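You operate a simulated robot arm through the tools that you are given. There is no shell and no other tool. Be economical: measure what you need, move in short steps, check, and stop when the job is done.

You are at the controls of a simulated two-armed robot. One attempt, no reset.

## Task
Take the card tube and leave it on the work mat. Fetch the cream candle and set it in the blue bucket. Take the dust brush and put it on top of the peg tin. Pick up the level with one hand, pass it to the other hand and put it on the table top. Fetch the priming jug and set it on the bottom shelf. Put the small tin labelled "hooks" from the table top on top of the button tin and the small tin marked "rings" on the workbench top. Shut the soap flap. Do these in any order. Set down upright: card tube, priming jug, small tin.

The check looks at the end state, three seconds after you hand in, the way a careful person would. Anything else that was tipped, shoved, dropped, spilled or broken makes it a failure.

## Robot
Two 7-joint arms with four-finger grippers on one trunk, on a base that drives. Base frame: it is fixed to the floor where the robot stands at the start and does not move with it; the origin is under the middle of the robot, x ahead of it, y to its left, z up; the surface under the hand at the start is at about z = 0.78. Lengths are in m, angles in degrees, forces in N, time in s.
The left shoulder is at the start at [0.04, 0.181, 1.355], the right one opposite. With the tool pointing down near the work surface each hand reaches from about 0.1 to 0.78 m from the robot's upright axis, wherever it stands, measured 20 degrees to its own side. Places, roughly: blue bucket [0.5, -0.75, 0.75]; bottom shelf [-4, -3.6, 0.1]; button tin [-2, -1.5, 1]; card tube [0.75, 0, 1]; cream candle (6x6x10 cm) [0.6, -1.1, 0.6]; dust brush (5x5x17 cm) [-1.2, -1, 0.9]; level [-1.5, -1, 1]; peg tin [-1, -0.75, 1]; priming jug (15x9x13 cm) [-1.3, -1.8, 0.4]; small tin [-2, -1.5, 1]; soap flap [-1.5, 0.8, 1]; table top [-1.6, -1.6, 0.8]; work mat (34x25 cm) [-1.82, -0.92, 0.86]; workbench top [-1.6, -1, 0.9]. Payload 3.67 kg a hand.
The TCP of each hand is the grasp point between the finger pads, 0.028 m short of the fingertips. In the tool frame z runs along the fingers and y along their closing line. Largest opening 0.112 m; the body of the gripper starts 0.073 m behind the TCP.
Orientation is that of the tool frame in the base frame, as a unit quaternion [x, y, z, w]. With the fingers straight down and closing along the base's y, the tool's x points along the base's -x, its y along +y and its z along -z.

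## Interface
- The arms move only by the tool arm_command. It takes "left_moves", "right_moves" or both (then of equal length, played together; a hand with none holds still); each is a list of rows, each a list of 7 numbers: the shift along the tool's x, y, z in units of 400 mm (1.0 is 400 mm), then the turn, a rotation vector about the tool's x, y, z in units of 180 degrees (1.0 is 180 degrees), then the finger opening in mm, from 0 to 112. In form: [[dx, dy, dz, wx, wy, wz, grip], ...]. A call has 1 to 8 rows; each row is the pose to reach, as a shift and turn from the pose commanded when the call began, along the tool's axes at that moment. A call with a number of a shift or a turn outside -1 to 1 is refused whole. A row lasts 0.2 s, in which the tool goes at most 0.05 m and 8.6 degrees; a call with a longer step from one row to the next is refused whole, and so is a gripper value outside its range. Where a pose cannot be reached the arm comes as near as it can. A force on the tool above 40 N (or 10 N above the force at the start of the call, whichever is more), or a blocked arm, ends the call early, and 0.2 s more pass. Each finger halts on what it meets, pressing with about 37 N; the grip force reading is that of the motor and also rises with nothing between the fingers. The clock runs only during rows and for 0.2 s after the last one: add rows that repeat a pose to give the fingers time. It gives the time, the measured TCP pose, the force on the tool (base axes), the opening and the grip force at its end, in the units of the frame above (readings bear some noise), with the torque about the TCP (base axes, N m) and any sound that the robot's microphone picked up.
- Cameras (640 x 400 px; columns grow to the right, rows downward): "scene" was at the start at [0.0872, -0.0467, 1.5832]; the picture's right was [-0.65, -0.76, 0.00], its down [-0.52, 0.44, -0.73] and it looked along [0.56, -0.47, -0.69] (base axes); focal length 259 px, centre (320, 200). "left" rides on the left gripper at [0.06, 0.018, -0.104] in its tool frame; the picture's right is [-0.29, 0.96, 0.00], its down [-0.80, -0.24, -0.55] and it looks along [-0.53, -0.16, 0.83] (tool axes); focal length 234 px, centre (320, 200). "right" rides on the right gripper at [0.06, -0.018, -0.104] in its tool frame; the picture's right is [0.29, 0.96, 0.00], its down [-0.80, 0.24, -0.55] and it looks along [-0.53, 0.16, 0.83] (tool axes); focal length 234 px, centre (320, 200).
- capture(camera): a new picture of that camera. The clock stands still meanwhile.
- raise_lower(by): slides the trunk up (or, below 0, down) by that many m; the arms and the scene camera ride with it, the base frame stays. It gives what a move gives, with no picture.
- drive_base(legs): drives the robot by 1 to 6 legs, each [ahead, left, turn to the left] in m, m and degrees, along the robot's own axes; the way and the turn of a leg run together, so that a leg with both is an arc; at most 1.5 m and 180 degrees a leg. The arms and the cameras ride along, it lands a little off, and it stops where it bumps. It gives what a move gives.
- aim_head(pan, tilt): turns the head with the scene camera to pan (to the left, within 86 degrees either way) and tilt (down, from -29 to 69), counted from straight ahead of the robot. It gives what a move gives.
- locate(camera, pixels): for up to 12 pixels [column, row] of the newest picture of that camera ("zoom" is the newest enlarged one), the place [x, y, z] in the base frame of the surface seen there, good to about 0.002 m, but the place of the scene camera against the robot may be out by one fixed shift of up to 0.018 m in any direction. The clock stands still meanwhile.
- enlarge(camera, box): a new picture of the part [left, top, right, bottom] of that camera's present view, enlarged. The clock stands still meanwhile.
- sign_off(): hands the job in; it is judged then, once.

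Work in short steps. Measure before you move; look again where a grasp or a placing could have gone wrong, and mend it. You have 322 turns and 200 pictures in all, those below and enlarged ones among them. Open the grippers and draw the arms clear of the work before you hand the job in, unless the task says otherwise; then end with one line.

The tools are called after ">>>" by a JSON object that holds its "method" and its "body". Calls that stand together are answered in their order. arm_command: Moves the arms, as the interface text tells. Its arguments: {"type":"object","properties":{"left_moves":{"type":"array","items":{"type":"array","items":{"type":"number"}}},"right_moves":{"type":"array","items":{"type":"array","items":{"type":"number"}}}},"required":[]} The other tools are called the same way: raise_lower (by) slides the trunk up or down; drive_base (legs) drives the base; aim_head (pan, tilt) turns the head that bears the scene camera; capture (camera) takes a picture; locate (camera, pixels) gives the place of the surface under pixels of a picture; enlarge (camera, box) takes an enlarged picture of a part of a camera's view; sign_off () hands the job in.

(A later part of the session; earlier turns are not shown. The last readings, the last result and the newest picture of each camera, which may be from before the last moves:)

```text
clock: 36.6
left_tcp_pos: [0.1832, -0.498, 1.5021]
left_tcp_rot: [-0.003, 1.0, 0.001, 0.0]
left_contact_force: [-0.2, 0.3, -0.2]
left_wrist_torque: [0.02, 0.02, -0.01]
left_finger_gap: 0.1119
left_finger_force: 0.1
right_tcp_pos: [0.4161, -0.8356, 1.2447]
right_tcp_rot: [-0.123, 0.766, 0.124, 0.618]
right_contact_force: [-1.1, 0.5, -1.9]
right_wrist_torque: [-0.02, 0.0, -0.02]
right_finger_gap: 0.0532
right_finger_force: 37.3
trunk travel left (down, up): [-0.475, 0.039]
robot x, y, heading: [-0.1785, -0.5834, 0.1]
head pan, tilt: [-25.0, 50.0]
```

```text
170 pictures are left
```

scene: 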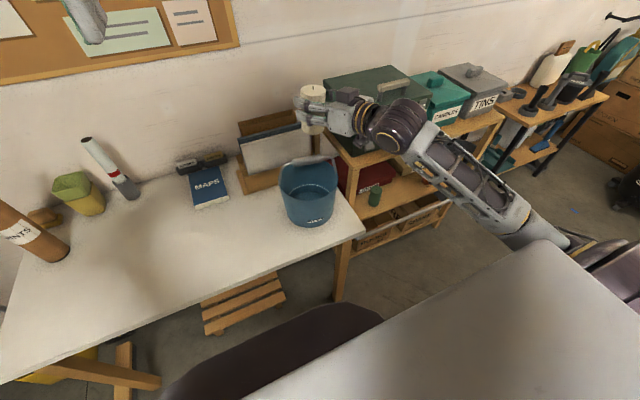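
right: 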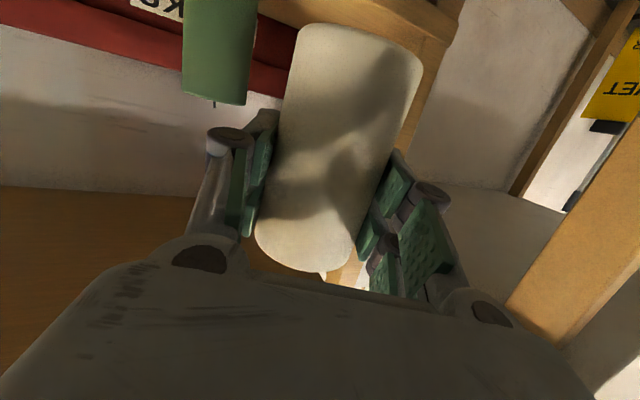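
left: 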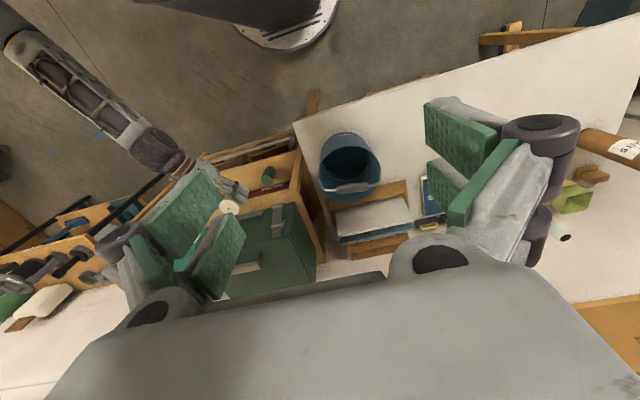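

I move over to (0.446,-0.506) on open table, then descend most of the way.

>>> {"method": "arm_command", "body": {"right_moves": [[-0.006, 0.107, 0.05, 0, 0, 0, 45], [-0.012, 0.214, 0.1, 0, 0, 0, 45], [-0.019, 0.321, 0.15, 0, 0, 0, 45], [-0.025, 0.43, 0.2, 0, 0, 0, 45], [-0.031, 0.536, 0.25, 0, 0, 0, 45], [-0.038, 0.643, 0.299, 0, 0, 0, 45], [-0.044, 0.75, 0.3485, 0, 0, 0, 45]]}}

>>> {"method": "arm_command", "body": {"right_moves": [[0.115, -0.004, 0.024, 0, 0, 0, 45], [0.229, -0.009, 0.048, 0, 0, 0, 45], [0.344, -0.013, 0.071, 0, 0, 0, 45], [0.459, -0.018, 0.095, 0, 0, 0, 45], [0.573, -0.022, 0.119, 0, 0, 0, 45], [0.688, -0.026, 0.143, 0, 0, 0, 45], [0.802, -0.031, 0.166, 0, 0, 0, 45], [0.917, -0.035, 0.19, 0, 0, 0, 45]]}}

>>> {"method": "capture", "body": {"camera": "scene"}}

```text
clock: 38.2
left_tcp_pos: [0.1823, -0.4928, 1.5015]
left_tcp_rot: [-0.003, 1.0, -0.001, 0.0]
left_contact_force: [-0.3, 0.7, 0.7]
left_wrist_torque: [-0.02, 0.03, 0.0]
left_finger_gap: 0.1122
left_finger_force: 0.0
right_tcp_pos: [0.4437, -0.5026, 1.2445]
right_tcp_rot: [-0.125, 0.767, 0.123, 0.618]
right_contact_force: [-0.6, -0.2, -1.6]
right_wrist_torque: [0.0, 0.01, -0.01]
right_finger_gap: 0.053
right_finger_force: 37.0
trunk travel left (down, up): [-0.475, 0.039]
robot x, y, heading: [-0.1768, -0.5837, 0.3]
head pan, tilt: [-25.0, 50.0]
```

```text
clock: 40.0
left_tcp_pos: [0.1832, -0.4966, 1.4997]
left_tcp_rot: [-0.003, 1.0, 0.0, -0.001]
left_contact_force: [0.4, 0.5, 0.0]
left_wrist_torque: [0.0, 0.04, -0.01]
left_finger_gap: 0.112
left_finger_force: 0.2
right_tcp_pos: [0.475, -0.5788, 0.9554]
right_tcp_rot: [-0.145, 0.711, 0.071, 0.684]
right_contact_force: [0.0, -0.3, -2.0]
right_wrist_torque: [0.0, 0.01, -0.01]
right_finger_gap: 0.0532
right_finger_force: 37.0
trunk travel left (down, up): [-0.475, 0.039]
robot x, y, heading: [-0.1797, -0.5855, -0.0]
head pan, tilt: [-25.0, 50.0]
stopped in row 8 (right hand): the arm was blocked; the commanded pose is now the measured one
```

```text
169 pictures are left
```

scene: 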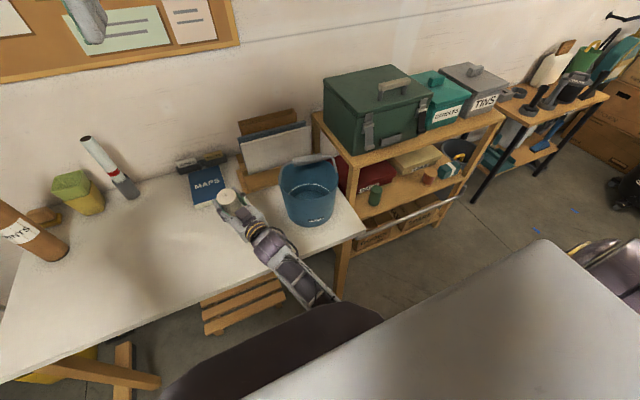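

The arm blocked at z 0.955 (forearm low, likely against the table edge or body). I go back up 0.2 m, restore the orientation, and then lower the trunk instead so the elbow stays clear.

>>> {"method": "arm_command", "body": {"right_moves": [[-0.103, 0.028, -0.009, 0, 0, 0, 45], [-0.206, 0.056, -0.018, -0.006, 0.016, 0.013, 45], [-0.308, 0.084, -0.027, -0.012, 0.032, 0.027, 45], [-0.411, 0.112, -0.036, -0.0176, 0.048, 0.04, 45], [-0.514, 0.14, -0.046, -0.0176, 0.048, 0.0406, 45]]}}

>>> {"method": "drive_base", "body": {"legs": [[-0.12, 0, 0]]}}

>>> {"method": "raise_lower", "body": {"by": -0.2}}

>>> {"method": "capture", "body": {"camera": "scene"}}

```text
clock: 41.4
left_tcp_pos: [0.1807, -0.4956, 1.503]
left_tcp_rot: [-0.002, 1.0, 0.0, 0.0]
left_contact_force: [-1.0, 0.4, 0.1]
left_wrist_torque: [0.06, 0.02, 0.0]
left_finger_gap: 0.1121
left_finger_force: 0.0
right_tcp_pos: [0.4401, -0.5359, 1.1083]
right_tcp_rot: [-0.155, 0.78, 0.079, 0.601]
right_contact_force: [-0.1, -0.6, -2.2]
right_wrist_torque: [0.0, 0.02, 0.04]
right_finger_gap: 0.0532
right_finger_force: 37.7
trunk travel left (down, up): [-0.475, 0.039]
robot x, y, heading: [-0.1768, -0.5892, 0.4]
head pan, tilt: [-25.0, 50.0]
stopped in row 5 (right hand): the arm was blocked; the commanded pose is now the measured one
```

```text
clock: 42.7
left_tcp_pos: [0.0635, -0.4974, 1.5021]
left_tcp_rot: [-0.002, 1.0, 0.0, -0.001]
left_contact_force: [1.1, 0.9, 0.4]
left_wrist_torque: [0.03, 0.03, 0.02]
left_finger_gap: 0.112
left_finger_force: 0.1
right_tcp_pos: [0.3221, -0.5375, 1.1091]
right_tcp_rot: [-0.154, 0.78, 0.079, 0.601]
right_contact_force: [0.8, -0.5, -2.0]
right_wrist_torque: [-0.01, 0.01, 0.01]
right_finger_gap: 0.053
right_finger_force: 36.4
trunk travel left (down, up): [-0.475, 0.039]
robot x, y, heading: [-0.3006, -0.5831, 0.2]
head pan, tilt: [-25.0, 50.0]
```

```text
clock: 44.8
left_tcp_pos: [0.0606, -0.4966, 1.3206]
left_tcp_rot: [-0.003, 1.0, 0.0, 0.001]
left_contact_force: [-0.6, 0.5, 0.1]
left_wrist_torque: [0.03, 0.01, 0.01]
left_finger_gap: 0.1123
left_finger_force: 0.0
right_tcp_pos: [0.3564, -0.5938, 0.9783]
right_tcp_rot: [-0.115, 0.759, 0.05, 0.639]
right_contact_force: [-1.2, 0.4, -1.9]
right_wrist_torque: [0.01, -0.02, -0.04]
right_finger_gap: 0.0531
right_finger_force: 36.5
trunk travel left (down, up): [-0.275, 0.239]
robot x, y, heading: [-0.2996, -0.5849, 0.0]
head pan, tilt: [-25.0, 50.0]
```

```text
168 pictures are left
```

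scene: 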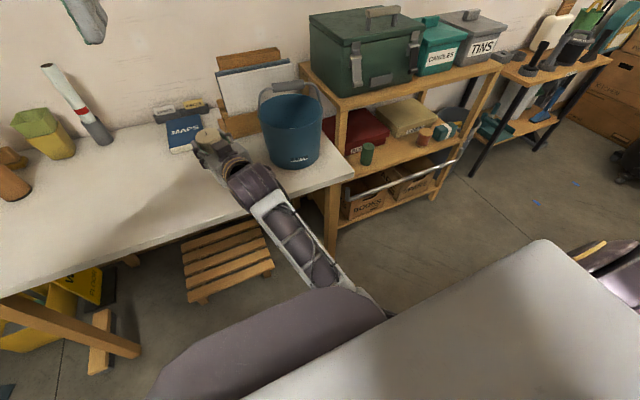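

The forearm is rubbing the robot's own front because the hand is too central. I raise the trunk again and shift the right hand outward (to its own side), then drive left to compensate.

>>> {"method": "raise_lower", "body": {"by": 0.2}}

```text
clock: 47.0
left_tcp_pos: [0.0626, -0.4972, 1.502]
left_tcp_rot: [-0.002, 1.0, -0.001, 0.0]
left_contact_force: [0.4, -0.3, 0.1]
left_wrist_torque: [0.04, 0.03, 0.0]
left_finger_gap: 0.1118
left_finger_force: 0.2
right_tcp_pos: [0.321, -0.5381, 1.1093]
right_tcp_rot: [-0.155, 0.78, 0.079, 0.601]
right_contact_force: [-0.2, -0.2, -2.5]
right_wrist_torque: [0.02, 0.02, 0.03]
right_finger_gap: 0.053
right_finger_force: 36.7
trunk travel left (down, up): [-0.475, 0.039]
robot x, y, heading: [-0.2992, -0.5838, -0.0]
head pan, tilt: [-25.0, 50.0]
```

>>> {"method": "arm_command", "body": {"right_moves": [[-0.05, -0.06, -0.03, 0, 0, 0, 45], [-0.1, -0.15, -0.06, 0, 0, 0, 45], [-0.14, -0.26, -0.1, -0.002, -0.005, 0.007, 45], [-0.17, -0.36, -0.14, -0.004, -0.01, 0.014, 45], [-0.19, -0.45, -0.17, -0.006, -0.014, 0.021, 45], [-0.21, -0.54, -0.2, -0.0086, -0.0197, 0.03, 45], [-0.232, -0.625, -0.234, -0.0086, -0.0197, 0.0305, 45]]}}

>>> {"method": "drive_base", "body": {"legs": [[0.08, 0.36, 0]]}}

```text
clock: 48.6
left_tcp_pos: [0.0621, -0.4986, 1.5026]
left_tcp_rot: [-0.001, 1.0, 0.0, 0.0]
left_contact_force: [-0.4, -0.4, 0.7]
left_wrist_torque: [0.0, -0.02, -0.01]
left_finger_gap: 0.112
left_finger_force: 0.0
right_tcp_pos: [0.3406, -0.7905, 1.2379]
right_tcp_rot: [-0.123, 0.766, 0.125, 0.619]
right_contact_force: [-0.6, 0.7, -2.3]
right_wrist_torque: [0.01, 0.02, -0.03]
right_finger_gap: 0.0531
right_finger_force: 36.9
trunk travel left (down, up): [-0.475, 0.039]
robot x, y, heading: [-0.2983, -0.5868, 0.4]
head pan, tilt: [-25.0, 50.0]
```

```text
clock: 51.0
left_tcp_pos: [0.1411, -0.139, 1.5017]
left_tcp_rot: [-0.002, 1.0, 0.001, 0.0]
left_contact_force: [-0.7, -0.3, -0.5]
left_wrist_torque: [0.01, -0.02, -0.02]
left_finger_gap: 0.112
left_finger_force: 0.1
right_tcp_pos: [0.4185, -0.4301, 1.2366]
right_tcp_rot: [-0.121, 0.766, 0.123, 0.619]
right_contact_force: [-0.3, 0.1, -2.3]
right_wrist_torque: [0.0, 0.03, 0.02]
right_finger_gap: 0.0531
right_finger_force: 37.4
trunk travel left (down, up): [-0.475, 0.039]
robot x, y, heading: [-0.2208, -0.2224, 0.2]
head pan, tilt: [-25.0, 50.0]
```

Now lower the trunk 0.2 m and check that the hand follows without being displaced.

>>> {"method": "arm_command", "body": {"right_moves": [[-0.01, -0.07, 0.01, 0, 0, 0, 45], [-0.02, -0.16, 0.02, 0, 0, 0, 45], [-0.023, -0.277, 0.03, 0, 0, 0, 45]]}}

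>>> {"method": "raise_lower", "body": {"by": -0.2}}

```text
clock: 51.8
left_tcp_pos: [0.1433, -0.1371, 1.5029]
left_tcp_rot: [-0.002, 1.0, 0.001, -0.001]
left_contact_force: [0.7, 0.0, -0.4]
left_wrist_torque: [0.02, 0.05, -0.04]
left_finger_gap: 0.112
left_finger_force: 0.1
right_tcp_pos: [0.4709, -0.527, 1.24]
right_tcp_rot: [-0.122, 0.766, 0.123, 0.619]
right_contact_force: [0.5, -0.3, -2.1]
right_wrist_torque: [0.02, 0.0, 0.0]
right_finger_gap: 0.0531
right_finger_force: 37.2
trunk travel left (down, up): [-0.475, 0.039]
robot x, y, heading: [-0.2211, -0.2232, 0.2]
head pan, tilt: [-25.0, 50.0]
```

```text
clock: 53.9
left_tcp_pos: [0.1423, -0.137, 1.3013]
left_tcp_rot: [-0.001, 1.0, -0.001, 0.0]
left_contact_force: [-1.1, 1.0, 0.7]
left_wrist_torque: [0.01, 0.0, -0.04]
left_finger_gap: 0.112
left_finger_force: 0.0
right_tcp_pos: [0.4708, -0.5288, 1.0395]
right_tcp_rot: [-0.121, 0.766, 0.122, 0.619]
right_contact_force: [-0.2, -0.3, -2.6]
right_wrist_torque: [-0.01, 0.01, 0.0]
right_finger_gap: 0.053
right_finger_force: 37.1
trunk travel left (down, up): [-0.275, 0.239]
robot x, y, heading: [-0.2196, -0.2252, 0.2]
head pan, tilt: [-25.0, 50.0]
```

The hand follows cleanly now. I descend toward the table in steps of ≤45 mm.

>>> {"method": "arm_command", "body": {"right_moves": [[0.108, -0.004, 0.022, 0, 0, 0, 45], [0.215, -0.008, 0.045, 0, 0, 0, 45], [0.323, -0.012, 0.067, 0, 0, 0, 45], [0.41, -0.016, 0.085, 0, 0, 0, 45], [0.435, -0.016, 0.09, 0, 0, 0, 45]]}}

>>> {"method": "capture", "body": {"camera": "right"}}

>>> {"method": "capture", "body": {"camera": "scene"}}

```text
clock: 55.1
left_tcp_pos: [0.1417, -0.1364, 1.3025]
left_tcp_rot: [-0.001, 1.0, 0.0, 0.001]
left_contact_force: [-0.4, 0.7, 0.9]
left_wrist_torque: [0.0, 0.0, 0.02]
left_finger_gap: 0.1119
left_finger_force: 0.0
right_tcp_pos: [0.4707, -0.5276, 0.8628]
right_tcp_rot: [-0.122, 0.766, 0.123, 0.619]
right_contact_force: [0.9, 0.0, -2.5]
right_wrist_torque: [-0.03, 0.0, -0.02]
right_finger_gap: 0.0531
right_finger_force: 37.0
trunk travel left (down, up): [-0.275, 0.239]
robot x, y, heading: [-0.22, -0.2264, 0.1]
head pan, tilt: [-25.0, 50.0]
```

```text
167 pictures are left
```

right: 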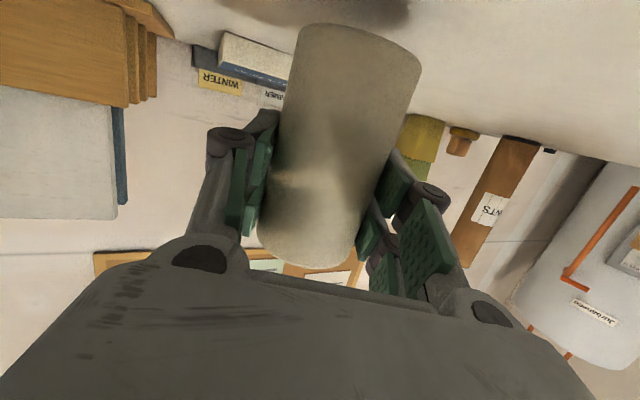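

```text
166 pictures are left
```

scene: 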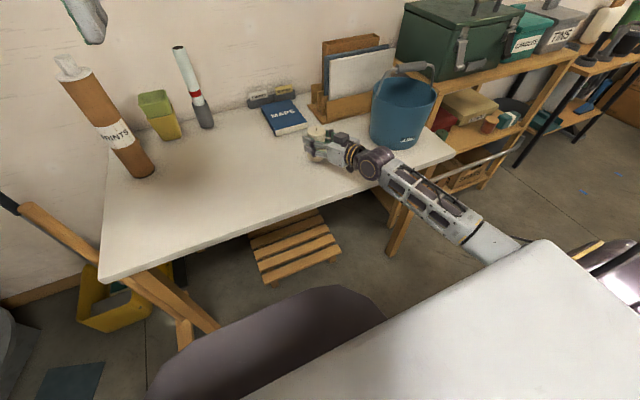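

About 1 cm to go; I lower 11 mm and then 3 mm more, watching the force.

>>> {"method": "arm_command", "body": {"right_moves": [[0.015, -0.001, 0.003, 0, 0, 0, 45], [0.027, -0.001, 0.006, 0, 0, 0, 45]]}}

>>> {"method": "arm_command", "body": {"right_moves": [[0.007, 0, 0.002, 0, 0, 0, 45]]}}

```text
clock: 55.7
left_tcp_pos: [0.1418, -0.1368, 1.302]
left_tcp_rot: [-0.002, 1.0, 0.0, -0.001]
left_contact_force: [-0.9, -0.1, -0.3]
left_wrist_torque: [0.02, 0.0, -0.05]
left_finger_gap: 0.112
left_finger_force: 0.0
right_tcp_pos: [0.4716, -0.5274, 0.8512]
right_tcp_rot: [-0.122, 0.767, 0.123, 0.618]
right_contact_force: [1.0, 0.2, -1.7]
right_wrist_torque: [-0.02, 0.04, 0.03]
right_finger_gap: 0.0531
right_finger_force: 36.2
trunk travel left (down, up): [-0.275, 0.239]
robot x, y, heading: [-0.218, -0.2243, 0.0]
head pan, tilt: [-25.0, 50.0]
```

```text
clock: 56.1
left_tcp_pos: [0.1413, -0.1379, 1.3018]
left_tcp_rot: [-0.002, 1.0, 0.0, 0.0]
left_contact_force: [-0.3, -0.6, -0.7]
left_wrist_torque: [0.02, -0.01, -0.02]
left_finger_gap: 0.1118
left_finger_force: 0.1
right_tcp_pos: [0.4714, -0.5279, 0.849]
right_tcp_rot: [-0.122, 0.767, 0.122, 0.618]
right_contact_force: [-0.5, 0.3, -1.4]
right_wrist_torque: [0.04, 0.01, 0.02]
right_finger_gap: 0.0532
right_finger_force: 37.0
trunk travel left (down, up): [-0.275, 0.239]
robot x, y, heading: [-0.2187, -0.2245, 0.1]
head pan, tilt: [-25.0, 50.0]
```

>>> {"method": "arm_command", "body": {"right_moves": [[0.006, 0, 0.001, 0, 0, 0, 45], [0.01, 0, 0.002, 0, 0, 0, 45]]}}

```text
clock: 56.7
left_tcp_pos: [0.141, -0.136, 1.3028]
left_tcp_rot: [-0.002, 1.0, 0.0, 0.0]
left_contact_force: [-0.6, 0.4, -0.9]
left_wrist_torque: [0.03, 0.01, -0.06]
left_finger_gap: 0.1118
left_finger_force: 0.0
right_tcp_pos: [0.4714, -0.5282, 0.8462]
right_tcp_rot: [-0.122, 0.765, 0.122, 0.62]
right_contact_force: [-0.9, -0.9, 2.8]
right_wrist_torque: [-0.18, -0.02, -0.01]
right_finger_gap: 0.0532
right_finger_force: 37.3
trunk travel left (down, up): [-0.275, 0.239]
robot x, y, heading: [-0.2188, -0.2239, -0.0]
head pan, tilt: [-25.0, 50.0]
```

Touched the table (force flipped to +2.8). I open and back the hand out 0.14 m.

>>> {"method": "arm_command", "body": {"right_moves": [[0, 0, 0, 0, 0, 0, 60], [0, 0, 0, 0, 0, 0, 80], [0, 0, -0.05, 0, 0, 0, 80], [0, 0, -0.15, 0, 0, 0, 80], [0, 0, -0.25, 0, 0, 0, 80], [0, 0, -0.35, 0, 0, 0, 80]]}}

>>> {"method": "raise_lower", "body": {"by": 0.3}}

>>> {"method": "capture", "body": {"camera": "scene"}}

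```text
clock: 58.1
left_tcp_pos: [0.14, -0.1371, 1.3017]
left_tcp_rot: [-0.002, 1.0, 0.0, 0.0]
left_contact_force: [0.0, -0.5, 0.3]
left_wrist_torque: [-0.02, -0.04, 0.01]
left_finger_gap: 0.1121
left_finger_force: 0.1
right_tcp_pos: [0.3402, -0.5748, 0.8729]
right_tcp_rot: [-0.122, 0.766, 0.122, 0.619]
right_contact_force: [-0.2, -0.2, 0.0]
right_wrist_torque: [-0.03, 0.05, 0.05]
right_finger_gap: 0.08
right_finger_force: 0.0
trunk travel left (down, up): [-0.275, 0.239]
robot x, y, heading: [-0.2184, -0.2256, 0.2]
head pan, tilt: [-25.0, 50.0]
```

```text
clock: 60.6
left_tcp_pos: [0.1413, -0.1375, 1.5408]
left_tcp_rot: [-0.001, 1.0, 0.0, 0.0]
left_contact_force: [-0.5, 0.6, 0.1]
left_wrist_torque: [0.01, 0.0, 0.03]
left_finger_gap: 0.1121
left_finger_force: 0.0
right_tcp_pos: [0.3424, -0.5738, 1.1105]
right_tcp_rot: [-0.121, 0.767, 0.122, 0.619]
right_contact_force: [0.0, -0.4, 0.4]
right_wrist_torque: [-0.03, -0.03, 0.01]
right_finger_gap: 0.0802
right_finger_force: 0.1
right hand out of reach, approached as far as the arm can: row 1
trunk travel left (down, up): [-0.514, 0.0]
robot x, y, heading: [-0.2217, -0.2269, 0.1]
head pan, tilt: [-25.0, 50.0]
```

```text
165 pictures are left
```

scene: 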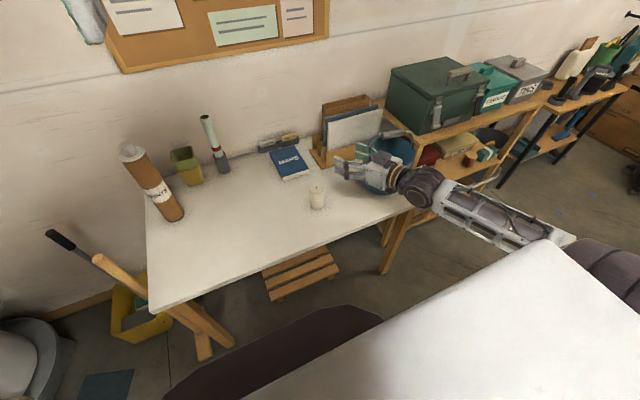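

Candle stands upright on the table at (317,197). I turn the right hand to point straight down while moving above the candle.

>>> {"method": "arm_command", "body": {"right_moves": [[-0.05, 0, 0, 0.0084, 0.0428, 0.0084, 100], [-0.1, 0, 0.04, 0.0169, 0.0856, 0.0169, 100], [-0.15, 0, 0.08, 0.0253, 0.1284, 0.0253, 100], [-0.195, 0, 0.12, 0.0338, 0.1712, 0.0338, 100], [-0.195, 0.001, 0.18, 0.0422, 0.214, 0.0422, 100], [-0.195, 0.002, 0.24, 0.0507, 0.2568, 0.0507, 100], [-0.195, 0.003, 0.29, 0.0591, 0.2996, 0.0591, 100], [-0.195, 0.004, 0.3225, 0.0676, 0.3424, 0.0676, 100]]}}

>>> {"method": "arm_command", "body": {"right_moves": [[0, 0, 0, 0.0084, 0.0428, 0.0084, 100], [0, 0, 0, 0.0169, 0.0856, 0.0169, 100], [0, 0, 0, 0.0169, 0.0856, 0.0169, 100]]}}

>>> {"method": "capture", "body": {"camera": "right"}}

```text
clock: 62.4
left_tcp_pos: [0.1426, -0.1345, 1.5399]
left_tcp_rot: [-0.001, 1.0, -0.001, -0.001]
left_contact_force: [0.0, 0.7, 0.7]
left_wrist_torque: [-0.03, -0.01, 0.02]
left_finger_gap: 0.112
left_finger_force: 0.0
right_tcp_pos: [0.4791, -0.5254, 1.1603]
right_tcp_rot: [-0.026, 0.991, 0.026, 0.131]
right_contact_force: [-0.3, -0.4, 0.0]
right_wrist_torque: [-0.01, -0.01, 0.01]
right_finger_gap: 0.0998
right_finger_force: 0.1
trunk travel left (down, up): [-0.514, 0.0]
robot x, y, heading: [-0.2213, -0.2265, 0.3]
head pan, tilt: [-25.0, 50.0]
```

```text
clock: 63.2
left_tcp_pos: [0.1396, -0.1377, 1.54]
left_tcp_rot: [-0.002, 1.0, 0.001, 0.0]
left_contact_force: [0.3, -1.3, -0.1]
left_wrist_torque: [0.0, 0.02, -0.02]
left_finger_gap: 0.1122
left_finger_force: 0.1
right_tcp_pos: [0.4766, -0.5276, 1.1613]
right_tcp_rot: [-0.001, 1.0, 0.001, -0.002]
right_contact_force: [-0.7, -0.4, -0.5]
right_wrist_torque: [0.04, -0.03, -0.01]
right_finger_gap: 0.1
right_finger_force: 0.1
trunk travel left (down, up): [-0.514, 0.0]
robot x, y, heading: [-0.2211, -0.2244, -0.0]
head pan, tilt: [-25.0, 50.0]
```

```text
164 pictures are left
```

right: 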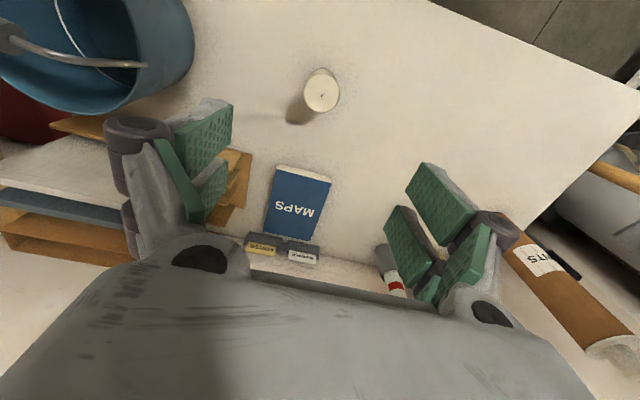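

>>> {"method": "locate", "body": {"camera": "right", "pixels": [[322, 95], [308, 92], [338, 92], [323, 72], [322, 105], [310, 110]]}}

```text
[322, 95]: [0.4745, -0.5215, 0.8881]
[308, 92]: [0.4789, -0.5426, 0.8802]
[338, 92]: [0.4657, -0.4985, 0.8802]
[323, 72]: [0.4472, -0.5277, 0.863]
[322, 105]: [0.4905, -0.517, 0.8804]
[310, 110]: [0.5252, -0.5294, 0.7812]
```

Candle at (0.4745,-0.5215), top z 0.881. I descend to TCP z 0.868 and close.

>>> {"method": "arm_command", "body": {"right_moves": [[0.005, 0.015, 0.11, 0, 0, 0, 95], [0.005, 0.015, 0.22, 0, 0, 0, 95], [0.005, 0.015, 0.33, 0, 0, 0, 95], [0.005, 0.015, 0.44, 0, 0, 0, 95], [0.005, 0.015, 0.55, 0, 0, 0, 95], [0.005, 0.015, 0.65, 0, 0, 0, 95], [0.005, 0.015, 0.7325, 0, 0, 0, 95]]}}

>>> {"method": "capture", "body": {"camera": "right"}}

```text
clock: 64.8
left_tcp_pos: [0.1411, -0.137, 1.5392]
left_tcp_rot: [-0.002, 1.0, 0.0, -0.001]
left_contact_force: [-0.5, 0.0, -1.1]
left_wrist_torque: [-0.01, 0.01, -0.01]
left_finger_gap: 0.1119
left_finger_force: 0.1
right_tcp_pos: [0.4756, -0.5206, 0.8686]
right_tcp_rot: [0.0, 1.0, 0.0, 0.0]
right_contact_force: [0.2, -0.1, 1.1]
right_wrist_torque: [0.01, -0.01, 0.0]
right_finger_gap: 0.095
right_finger_force: 0.0
trunk travel left (down, up): [-0.514, 0.0]
robot x, y, heading: [-0.2183, -0.2257, -0.1]
head pan, tilt: [-25.0, 50.0]
```

```text
163 pictures are left
```

right: 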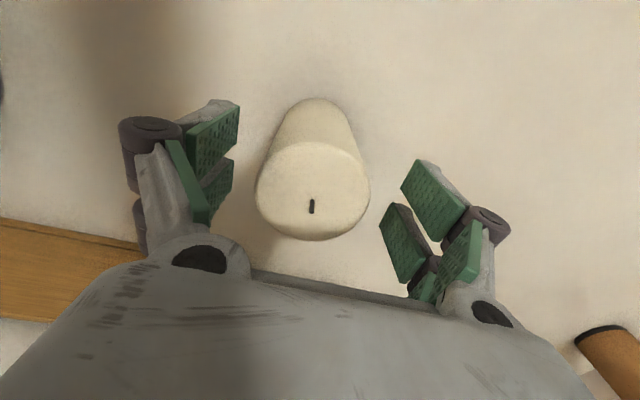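

Well centred; I close and lift 0.3 m.

>>> {"method": "arm_command", "body": {"right_moves": [[0, 0, 0, 0, 0, 0, 60], [0, 0, 0, 0, 0, 0, 45], [0, 0, 0, 0, 0, 0, 45], [0, 0, -0.12, 0, 0, 0, 45], [0, 0, -0.24, 0, 0, 0, 45], [0, 0, -0.36, 0, 0, 0, 45], [0, 0, -0.48, 0, 0, 0, 45], [0, 0, -0.6, 0, 0, 0, 45]]}}

>>> {"method": "arm_command", "body": {"right_moves": [[0, 0, -0.12, 0, 0, 0, 45], [0, 0, -0.24, 0, 0, 0, 45]]}}

>>> {"method": "drive_base", "body": {"legs": [[-0.06, -0.317, 0]]}}

>>> {"method": "capture", "body": {"camera": "right"}}

```text
clock: 66.6
left_tcp_pos: [0.1415, -0.136, 1.5395]
left_tcp_rot: [-0.002, 1.0, 0.0, -0.001]
left_contact_force: [0.2, -0.1, -0.2]
left_wrist_torque: [0.01, -0.02, -0.02]
left_finger_gap: 0.1119
left_finger_force: 0.0
right_tcp_pos: [0.4726, -0.5205, 1.1091]
right_tcp_rot: [0.0, 1.0, 0.001, -0.001]
right_contact_force: [-0.9, 0.1, -2.0]
right_wrist_torque: [-0.01, 0.02, 0.02]
right_finger_gap: 0.0529
right_finger_force: 37.1
trunk travel left (down, up): [-0.514, 0.0]
robot x, y, heading: [-0.22, -0.2226, -0.2]
head pan, tilt: [-25.0, 50.0]
```

```text
clock: 67.2
left_tcp_pos: [0.1416, -0.138, 1.5394]
left_tcp_rot: [-0.002, 1.0, -0.001, 0.0]
left_contact_force: [-0.6, 0.5, -0.3]
left_wrist_torque: [0.01, -0.04, 0.02]
left_finger_gap: 0.1119
left_finger_force: 0.2
right_tcp_pos: [0.4727, -0.5225, 1.2043]
right_tcp_rot: [-0.001, 1.0, 0.0, -0.001]
right_contact_force: [-1.0, -0.5, -2.0]
right_wrist_torque: [0.0, 0.01, -0.03]
right_finger_gap: 0.053
right_finger_force: 37.2
trunk travel left (down, up): [-0.514, 0.0]
robot x, y, heading: [-0.2198, -0.2241, -0.1]
head pan, tilt: [-25.0, 50.0]
```

```text
clock: 69.4
left_tcp_pos: [0.0826, -0.4495, 1.5394]
left_tcp_rot: [-0.001, 1.0, -0.001, -0.001]
left_contact_force: [-0.2, -0.4, 0.6]
left_wrist_torque: [-0.04, 0.02, -0.02]
left_finger_gap: 0.1117
left_finger_force: 0.2
right_tcp_pos: [0.4149, -0.8364, 1.2043]
right_tcp_rot: [0.0, 1.0, 0.0, -0.001]
right_contact_force: [-0.2, 0.1, -2.2]
right_wrist_torque: [-0.03, 0.01, -0.01]
right_finger_gap: 0.0532
right_finger_force: 37.3
trunk travel left (down, up): [-0.514, 0.0]
robot x, y, heading: [-0.2783, -0.5408, 0.0]
head pan, tilt: [-25.0, 50.0]
```

```text
162 pictures are left
```

right: 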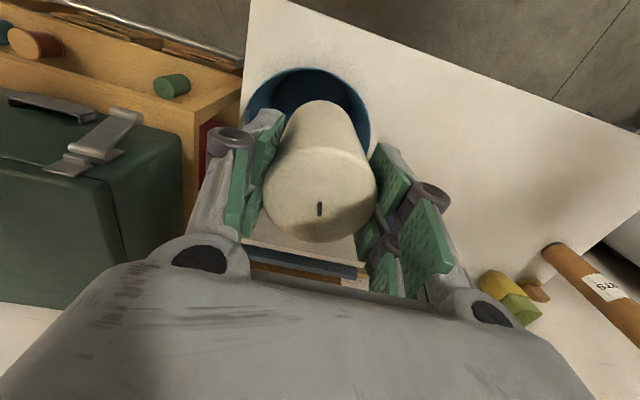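

I tilt the hand 15° forward and shift back so the candle can slide along the finger axis under the bail through the front half.

>>> {"method": "arm_command", "body": {"right_moves": [[0.07, -0.002, 0.02, 0, -0.042, 0, 45], [0.144, -0.004, 0.048, 0, -0.0833, 0, 45], [0.144, -0.004, 0.048, 0, -0.0833, 0, 45]]}}

>>> {"method": "capture", "body": {"camera": "right"}}

>>> {"method": "capture", "body": {"camera": "scene"}}

```text
clock: 70.2
left_tcp_pos: [0.0829, -0.452, 1.5402]
left_tcp_rot: [-0.001, 1.0, -0.001, -0.001]
left_contact_force: [0.2, 0.2, -0.1]
left_wrist_torque: [0.0, 0.03, 0.03]
left_finger_gap: 0.1119
left_finger_force: 0.0
right_tcp_pos: [0.3585, -0.8397, 1.1838]
right_tcp_rot: [0.0, 0.992, 0.001, 0.13]
right_contact_force: [0.8, 0.1, -2.8]
right_wrist_torque: [-0.02, 0.05, -0.03]
right_finger_gap: 0.0531
right_finger_force: 36.8
trunk travel left (down, up): [-0.514, 0.0]
robot x, y, heading: [-0.2806, -0.5379, -0.3]
head pan, tilt: [-25.0, 50.0]
```

```text
161 pictures are left
```

right: 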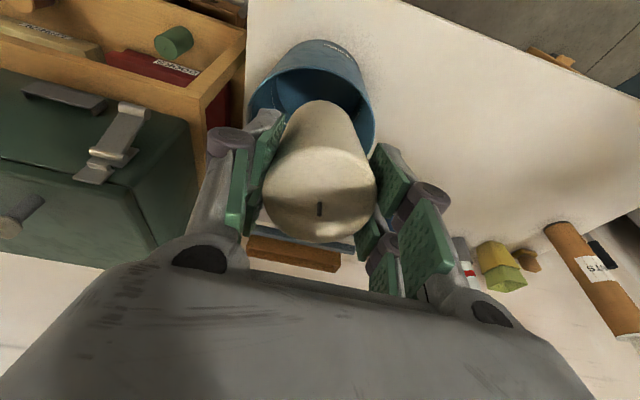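

```text
160 pictures are left
```

scene: 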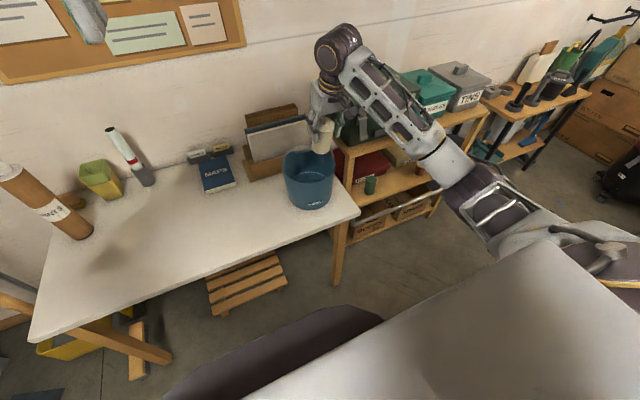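

Aligned with the bucket's front half. I slide down 0.18 m along the fingers and look.

>>> {"method": "arm_command", "body": {"right_moves": [[0, 0, 0.09, 0, 0, 0, 45], [0, 0, 0.18, 0, 0, 0, 45], [0, 0, 0.27, 0, 0, 0, 45], [0, 0, 0.36, 0, 0, 0, 45], [0, 0, 0.45, 0, 0, 0, 45]]}}

>>> {"method": "capture", "body": {"camera": "right"}}

>>> {"method": "enlarge", "body": {"camera": "scene", "box": [260, 100, 380, 220]}}

```text
clock: 71.4
left_tcp_pos: [0.0831, -0.454, 1.5406]
left_tcp_rot: [-0.001, 1.0, 0.0, -0.001]
left_contact_force: [0.1, -0.1, -0.6]
left_wrist_torque: [0.0, 0.05, -0.01]
left_finger_gap: 0.1118
left_finger_force: 0.1
right_tcp_pos: [0.4061, -0.8392, 1.0083]
right_tcp_rot: [0.0, 0.991, 0.0, 0.13]
right_contact_force: [0.3, -0.1, -1.9]
right_wrist_torque: [-0.02, 0.05, 0.01]
right_finger_gap: 0.0529
right_finger_force: 37.1
trunk travel left (down, up): [-0.514, 0.0]
robot x, y, heading: [-0.278, -0.5386, -0.2]
head pan, tilt: [-25.0, 50.0]
```

```text
159 pictures are left
```

right: 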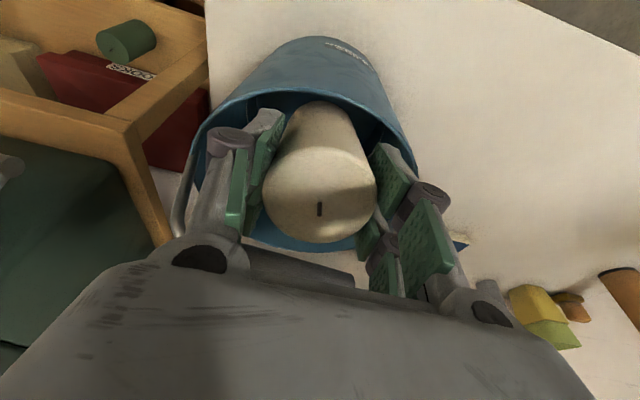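

```text
3.33 times, centred on (320, 160) of scene
```

zoom: 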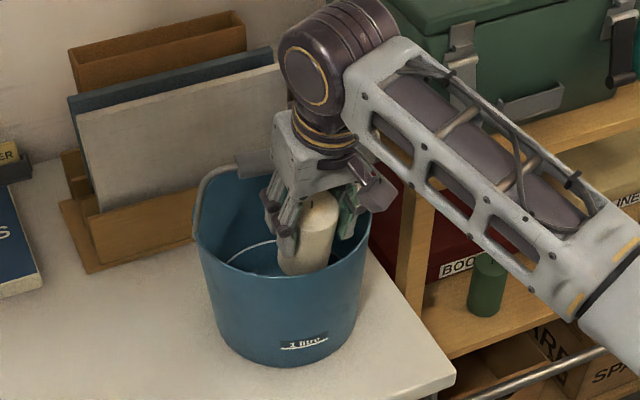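

Entering cleanly; I continue 0.09 m in small steps with the force watched.

>>> {"method": "arm_command", "body": {"right_moves": [[0, 0, 0.05, 0, 0, 0, 45], [0, 0, 0.1, 0, 0, 0, 45], [0, 0, 0.15, 0, 0, 0, 45], [0, 0, 0.19, 0, 0, 0, 45], [0, 0, 0.225, 0, 0, 0, 45]]}}

>>> {"method": "enlarge", "body": {"camera": "scene", "box": [260, 100, 380, 220]}}

>>> {"method": "capture", "body": {"camera": "right"}}

```text
clock: 72.1
left_tcp_pos: [0.0793, -0.4527, 1.5409]
left_tcp_rot: [-0.001, 1.0, -0.001, 0.0]
left_contact_force: [-0.1, 0.4, 0.4]
left_wrist_torque: [-0.01, 0.0, 0.03]
left_finger_gap: 0.1119
left_finger_force: 0.2
right_tcp_pos: [0.4193, -0.8405, 0.981]
right_tcp_rot: [0.0, 0.99, 0.001, 0.139]
right_contact_force: [-5.2, 0.0, 10.1]
right_wrist_torque: [-0.14, 0.38, -0.08]
right_finger_gap: 0.0531
right_finger_force: 37.1
trunk travel left (down, up): [-0.514, 0.0]
robot x, y, heading: [-0.2818, -0.5366, -0.2]
head pan, tilt: [-25.0, 50.0]
stopped in row 3 (right hand): the force on the tool passed its limit at 51 N (the readings are from after the stop); the commanded pose is now the measured one
```

```text
3.33 times, centred on (320, 160) of scene
```

zoom: 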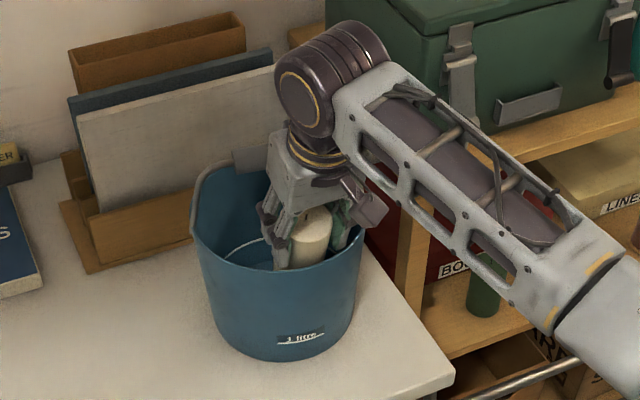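

```text
156 pictures are left
```

right: 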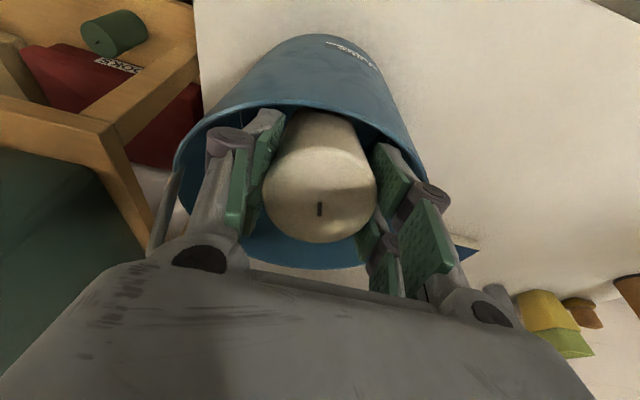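

A finger prong touched the front rim. I back out along the axis, increase tilt to 25° and shift the line 2–3 cm inward.

>>> {"method": "arm_command", "body": {"right_moves": [[0, 0, -0.1, 0, 0, 0, 45], [0, 0, -0.2, 0, 0, 0, 45], [0.02, 0.003, -0.29, 0, -0.025, 0, 45], [0.038, 0.005, -0.31, 0, -0.05, 0, 45], [0.038, 0.005, -0.31, 0, -0.05, 0, 45]]}}

>>> {"method": "capture", "body": {"camera": "right"}}

>>> {"method": "enlarge", "body": {"camera": "scene", "box": [260, 100, 380, 220]}}

```text
clock: 73.3
left_tcp_pos: [0.083, -0.4523, 1.5394]
left_tcp_rot: [-0.001, 1.0, 0.0, -0.001]
left_contact_force: [0.2, 0.5, 0.8]
left_wrist_torque: [0.0, 0.05, -0.02]
left_finger_gap: 0.1119
left_finger_force: 0.0
right_tcp_pos: [0.3713, -0.8377, 1.094]
right_tcp_rot: [0.002, 0.977, 0.001, 0.215]
right_contact_force: [-0.1, -0.1, -2.0]
right_wrist_torque: [0.01, 0.03, 0.01]
right_finger_gap: 0.0531
right_finger_force: 37.1
trunk travel left (down, up): [-0.514, 0.0]
robot x, y, heading: [-0.2805, -0.5401, 0.3]
head pan, tilt: [-25.0, 50.0]
```

```text
155 pictures are left
```

right: 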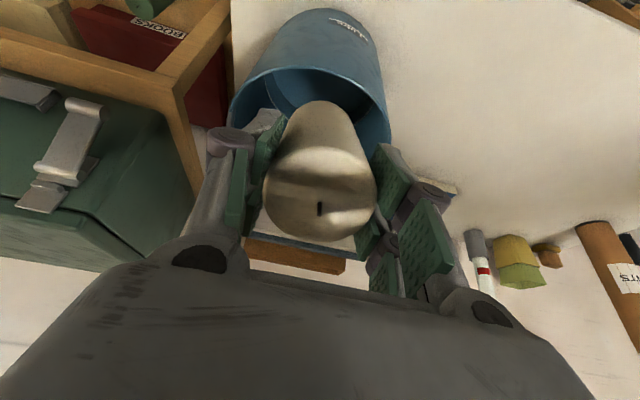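

```text
3.33 times, centred on (320, 160) of scene
```

zoom: 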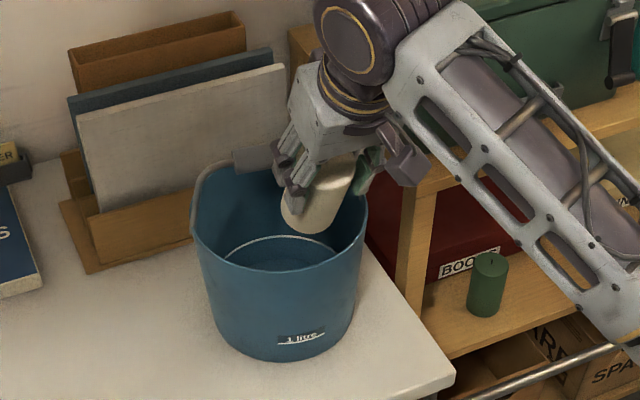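

>>> {"method": "arm_command", "body": {"right_moves": [[0, 0, 0.08, 0, 0, 0, 45], [0, 0, 0.16, 0, 0, 0, 45], [0, 0, 0.22, 0, 0, 0, 45], [0, 0, 0.27, 0, 0, 0, 45], [0, 0, 0.32, 0, 0, 0, 45], [0, 0, 0.36, 0, 0, 0, 45], [0, 0, 0.4, 0, 0, 0, 45]]}}

>>> {"method": "capture", "body": {"camera": "right"}}

>>> {"method": "enlarge", "body": {"camera": "scene", "box": [260, 100, 380, 220]}}

```text
clock: 74.9
left_tcp_pos: [0.0826, -0.454, 1.5399]
left_tcp_rot: [-0.001, 1.0, 0.001, -0.002]
left_contact_force: [-0.4, 0.5, 0.2]
left_wrist_torque: [0.02, 0.03, -0.01]
left_finger_gap: 0.1119
left_finger_force: 0.0
right_tcp_pos: [0.4385, -0.8393, 0.9485]
right_tcp_rot: [0.001, 0.977, 0.001, 0.214]
right_contact_force: [-0.7, 0.2, -2.1]
right_wrist_torque: [0.02, 0.05, -0.01]
right_finger_gap: 0.0529
right_finger_force: 37.3
trunk travel left (down, up): [-0.514, 0.0]
robot x, y, heading: [-0.2801, -0.5397, -0.0]
head pan, tilt: [-25.0, 50.0]
```

```text
153 pictures are left
```

right: 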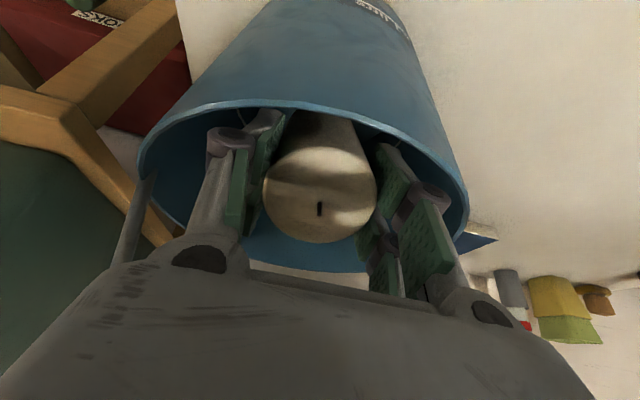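

```text
3.33 times, centred on (320, 160) of scene
```

zoom: 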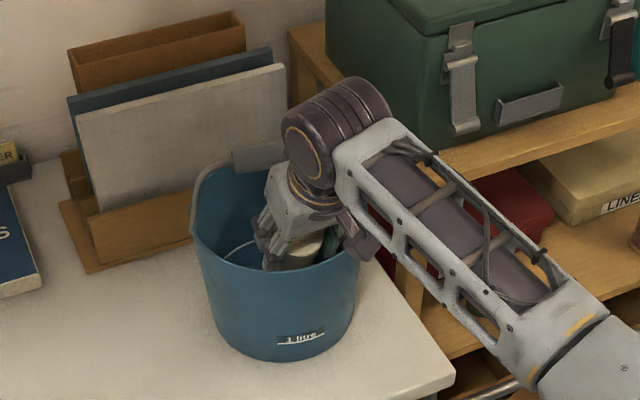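

Clean entry. I go 25 mm deeper in small steps, then open gently.

>>> {"method": "arm_command", "body": {"right_moves": [[0, 0, 0.03, 0, 0, 0, 45], [0, 0, 0.06, 0, 0, 0, 45], [0, 0, 0.075, 0, 0, 0, 45]]}}

>>> {"method": "enlarge", "body": {"camera": "scene", "box": [260, 100, 380, 220]}}

```text
clock: 75.7
left_tcp_pos: [0.0824, -0.4536, 1.5405]
left_tcp_rot: [-0.001, 1.0, 0.0, 0.0]
left_contact_force: [0.1, -0.2, -0.3]
left_wrist_torque: [-0.03, -0.03, 0.0]
left_finger_gap: 0.1121
left_finger_force: 0.0
right_tcp_pos: [0.4499, -0.8377, 0.921]
right_tcp_rot: [0.001, 0.977, 0.002, 0.215]
right_contact_force: [0.4, 0.5, -1.7]
right_wrist_torque: [0.01, 0.03, 0.01]
right_finger_gap: 0.0526
right_finger_force: 37.2
trunk travel left (down, up): [-0.514, 0.0]
robot x, y, heading: [-0.2826, -0.5426, -0.1]
head pan, tilt: [-25.0, 50.0]
```

```text
3.33 times, centred on (320, 160) of scene
```

zoom: 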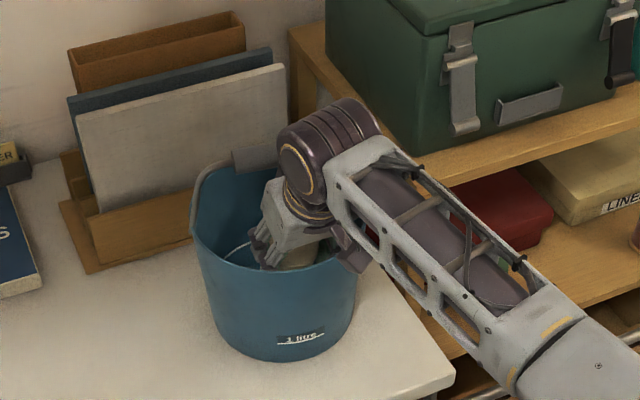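

Candle bottom is ~4 cm over the floor. I open to 68 mm and draw back along the axis.

>>> {"method": "arm_command", "body": {"right_moves": [[0, 0, 0, 0, 0, 0, 60], [0, 0, 0, 0, 0, 0, 68], [0, 0, 0, 0, 0, 0, 68], [0, 0, -0.06, 0, 0, 0, 68], [0, 0, -0.16, 0, 0, 0, 68], [0, 0, -0.28, 0, 0, 0, 68], [0, 0, -0.4, 0, 0, 0, 68], [0, 0, -0.52, 0, 0, 0, 68]]}}

>>> {"method": "capture", "body": {"camera": "right"}}

>>> {"method": "enlarge", "body": {"camera": "scene", "box": [260, 100, 380, 220]}}

```text
clock: 77.5
left_tcp_pos: [0.0803, -0.4534, 1.5405]
left_tcp_rot: [-0.001, 1.0, 0.0, 0.0]
left_contact_force: [-0.5, 0.3, -0.3]
left_wrist_torque: [-0.02, -0.01, 0.0]
left_finger_gap: 0.1121
left_finger_force: 0.0
right_tcp_pos: [0.3613, -0.8376, 1.1099]
right_tcp_rot: [0.0, 0.977, 0.001, 0.215]
right_contact_force: [0.1, 0.2, 0.6]
right_wrist_torque: [0.0, -0.01, -0.02]
right_finger_gap: 0.0679
right_finger_force: 0.1
trunk travel left (down, up): [-0.514, 0.0]
robot x, y, heading: [-0.282, -0.5378, -0.0]
head pan, tilt: [-25.0, 50.0]
```

```text
150 pictures are left
```

right: 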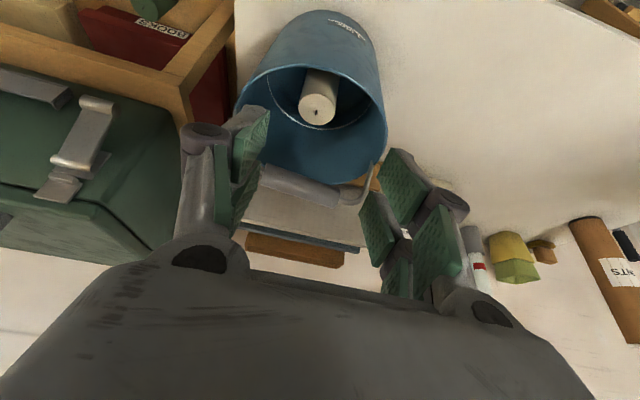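

```text
3.33 times, centred on (320, 160) of scene
```

zoom: 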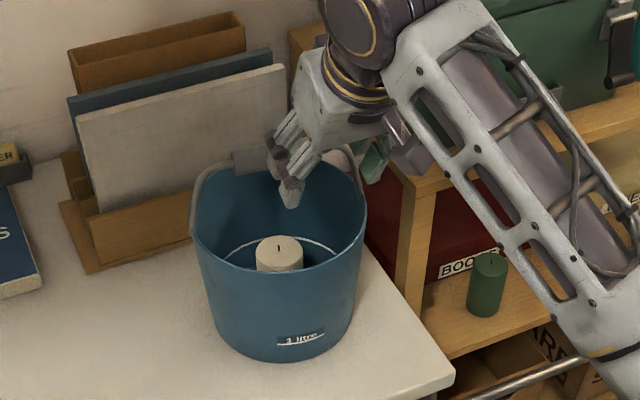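

The candle stands upright in the bucket, bucket unmoved. Next the card tube: lift the right hand, then drive so the tube lies ahead of the left shoulder.

>>> {"method": "arm_command", "body": {"right_moves": [[0, 0, -0.1, 0, 0, 0, 68], [0, 0, -0.2, 0, 0, 0, 68], [0, 0, -0.3, 0, 0, 0, 68], [0, 0, -0.4, 0, 0, 0, 68]]}}

>>> {"method": "drive_base", "body": {"legs": [[0, 0.29, 0], [0.15, 0, 0]]}}

>>> {"method": "aim_head", "body": {"pan": 15, "tilt": 35}}

>>> {"method": "capture", "body": {"camera": "scene"}}

```text
clock: 78.5
left_tcp_pos: [0.0817, -0.4544, 1.5393]
left_tcp_rot: [-0.001, 1.0, 0.0, -0.001]
left_contact_force: [-0.5, -1.0, 0.7]
left_wrist_torque: [0.04, 0.01, 0.03]
left_finger_gap: 0.1123
left_finger_force: 0.0
right_tcp_pos: [0.2943, -0.8392, 1.2554]
right_tcp_rot: [0.002, 0.977, 0.0, 0.214]
right_contact_force: [-0.3, 1.4, -0.6]
right_wrist_torque: [0.01, -0.02, -0.01]
right_finger_gap: 0.0679
right_finger_force: 0.1
trunk travel left (down, up): [-0.514, 0.0]
robot x, y, heading: [-0.2797, -0.5434, -0.2]
head pan, tilt: [-25.0, 50.0]
```

```text
clock: 81.5
left_tcp_pos: [0.2291, -0.1636, 1.541]
left_tcp_rot: [0.001, 1.0, 0.0, 0.001]
left_contact_force: [-1.3, -0.1, 1.2]
left_wrist_torque: [0.02, -0.04, 0.0]
left_finger_gap: 0.1119
left_finger_force: 0.1
right_tcp_pos: [0.4449, -0.5496, 1.2559]
right_tcp_rot: [0.003, 0.976, 0.001, 0.216]
right_contact_force: [-0.5, -0.5, 0.3]
right_wrist_torque: [-0.01, -0.02, 0.02]
right_finger_gap: 0.068
right_finger_force: 0.1
trunk travel left (down, up): [-0.514, 0.0]
robot x, y, heading: [-0.1243, -0.2552, -0.4]
head pan, tilt: [-25.0, 50.0]
```

```text
clock: 82.6
left_tcp_pos: [0.2324, -0.163, 1.541]
left_tcp_rot: [0.0, 1.0, 0.0, 0.0]
left_contact_force: [0.6, 0.6, -0.4]
left_wrist_torque: [0.01, -0.01, -0.02]
left_finger_gap: 0.1121
left_finger_force: 0.1
right_tcp_pos: [0.4462, -0.5488, 1.2558]
right_tcp_rot: [0.002, 0.977, 0.001, 0.214]
right_contact_force: [0.2, -0.3, -0.8]
right_wrist_torque: [0.02, -0.01, 0.01]
right_finger_gap: 0.0678
right_finger_force: 0.0
trunk travel left (down, up): [-0.514, 0.0]
robot x, y, heading: [-0.1321, -0.2525, -0.3]
head pan, tilt: [15.0, 35.0]
```

```text
148 pictures are left
```

scene: 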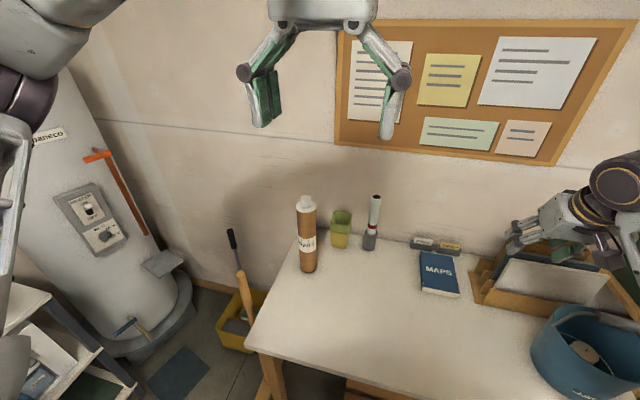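

I swing the left hand to nearly horizontal (10° down) while moving to the left and forward, in two calls.

>>> {"method": "arm_command", "body": {"left_moves": [[-0.06, 0.052, 0.06, 0, -0.045, 0, 100], [-0.12, 0.104, 0.12, 0, -0.09, 0, 100], [-0.18, 0.156, 0.18, 0, -0.135, 0, 100], [-0.24, 0.207, 0.24, 0, -0.18, 0, 100], [-0.3, 0.26, 0.3, 0, -0.225, 0, 100], [-0.36, 0.311, 0.36, 0, -0.27, 0, 100], [-0.43, 0.36, 0.43, 0, -0.315, 0, 100], [-0.5, 0.415, 0.5, 0, -0.36, 0, 100]]}}

>>> {"method": "arm_command", "body": {"left_moves": [[0, 0, 0, 0, -0.044, 0, 100], [0, 0, 0, 0, -0.0844, 0, 100], [0, 0, 0, 0, -0.0844, 0, 100]]}}

```text
clock: 84.4
left_tcp_pos: [0.4329, 0.0025, 1.3386]
left_tcp_rot: [0.001, 0.843, -0.001, 0.537]
left_contact_force: [0.5, -0.3, 0.6]
left_wrist_torque: [-0.02, 0.02, 0.05]
left_finger_gap: 0.0996
left_finger_force: 0.0
right_tcp_pos: [0.4462, -0.5488, 1.2555]
right_tcp_rot: [0.001, 0.977, 0.001, 0.214]
right_contact_force: [-0.4, -0.9, 1.2]
right_wrist_torque: [-0.03, 0.02, 0.0]
right_finger_gap: 0.068
right_finger_force: 0.2
trunk travel left (down, up): [-0.514, 0.0]
robot x, y, heading: [-0.1252, -0.2494, -0.1]
head pan, tilt: [15.0, 35.0]
```

```text
clock: 85.2
left_tcp_pos: [0.4335, 0.0012, 1.3395]
left_tcp_rot: [0.0, 0.805, 0.0, 0.593]
left_contact_force: [-0.4, 0.2, 0.2]
left_wrist_torque: [0.04, -0.03, 0.0]
left_finger_gap: 0.0999
left_finger_force: 0.1
left hand out of reach, approached as far as the arm can: row 2, 3
right_tcp_pos: [0.4471, -0.5503, 1.2558]
right_tcp_rot: [0.001, 0.977, 0.0, 0.215]
right_contact_force: [-0.3, 0.3, -0.2]
right_wrist_torque: [0.01, 0.02, 0.01]
right_finger_gap: 0.0681
right_finger_force: 0.0
trunk travel left (down, up): [-0.514, 0.0]
robot x, y, heading: [-0.1283, -0.2518, -0.1]
head pan, tilt: [15.0, 35.0]
```

The hand is 17° below horizontal, good enough. I move to the pre-grasp in front of the tube at z≈1.02.

>>> {"method": "arm_command", "body": {"left_moves": [[0.086, 0, 0.057, 0, 0, 0, 100], [0.172, 0, 0.114, 0, 0, 0, 100], [0.259, 0, 0.171, 0, 0, 0, 100], [0.345, 0, 0.229, 0, 0, 0, 100], [0.431, 0.002, 0.286, 0, 0, 0, 100], [0.518, 0.004, 0.343, 0, 0, 0, 100], [0.604, 0.005, 0.4, 0, 0, 0, 100], [0.69, 0.005, 0.457, 0, 0, 0, 100]]}}

>>> {"method": "capture", "body": {"camera": "left"}}

```text
clock: 87.0
left_tcp_pos: [0.482, 0.0224, 1.2871]
left_tcp_rot: [0.003, 0.812, -0.008, 0.583]
left_contact_force: [0.7, 0.6, 0.3]
left_wrist_torque: [0.02, 0.03, 0.0]
left_finger_gap: 0.0999
left_finger_force: 0.1
left hand out of reach, approached as far as the arm can: row 1, 2, 3, 4, 5, 6, 7, 8
right_tcp_pos: [0.4475, -0.5496, 1.2559]
right_tcp_rot: [0.002, 0.977, 0.001, 0.215]
right_contact_force: [-0.2, 1.5, -0.2]
right_wrist_torque: [-0.01, 0.0, 0.0]
right_finger_gap: 0.0683
right_finger_force: 0.0
trunk travel left (down, up): [-0.514, 0.0]
robot x, y, heading: [-0.1304, -0.2472, -0.1]
head pan, tilt: [15.0, 35.0]
```

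```text
147 pictures are left
```

left: 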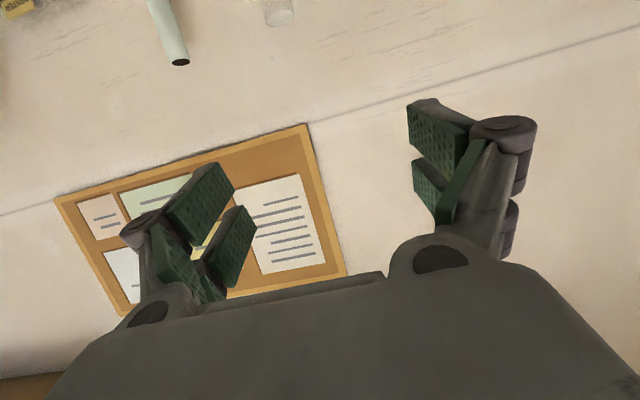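

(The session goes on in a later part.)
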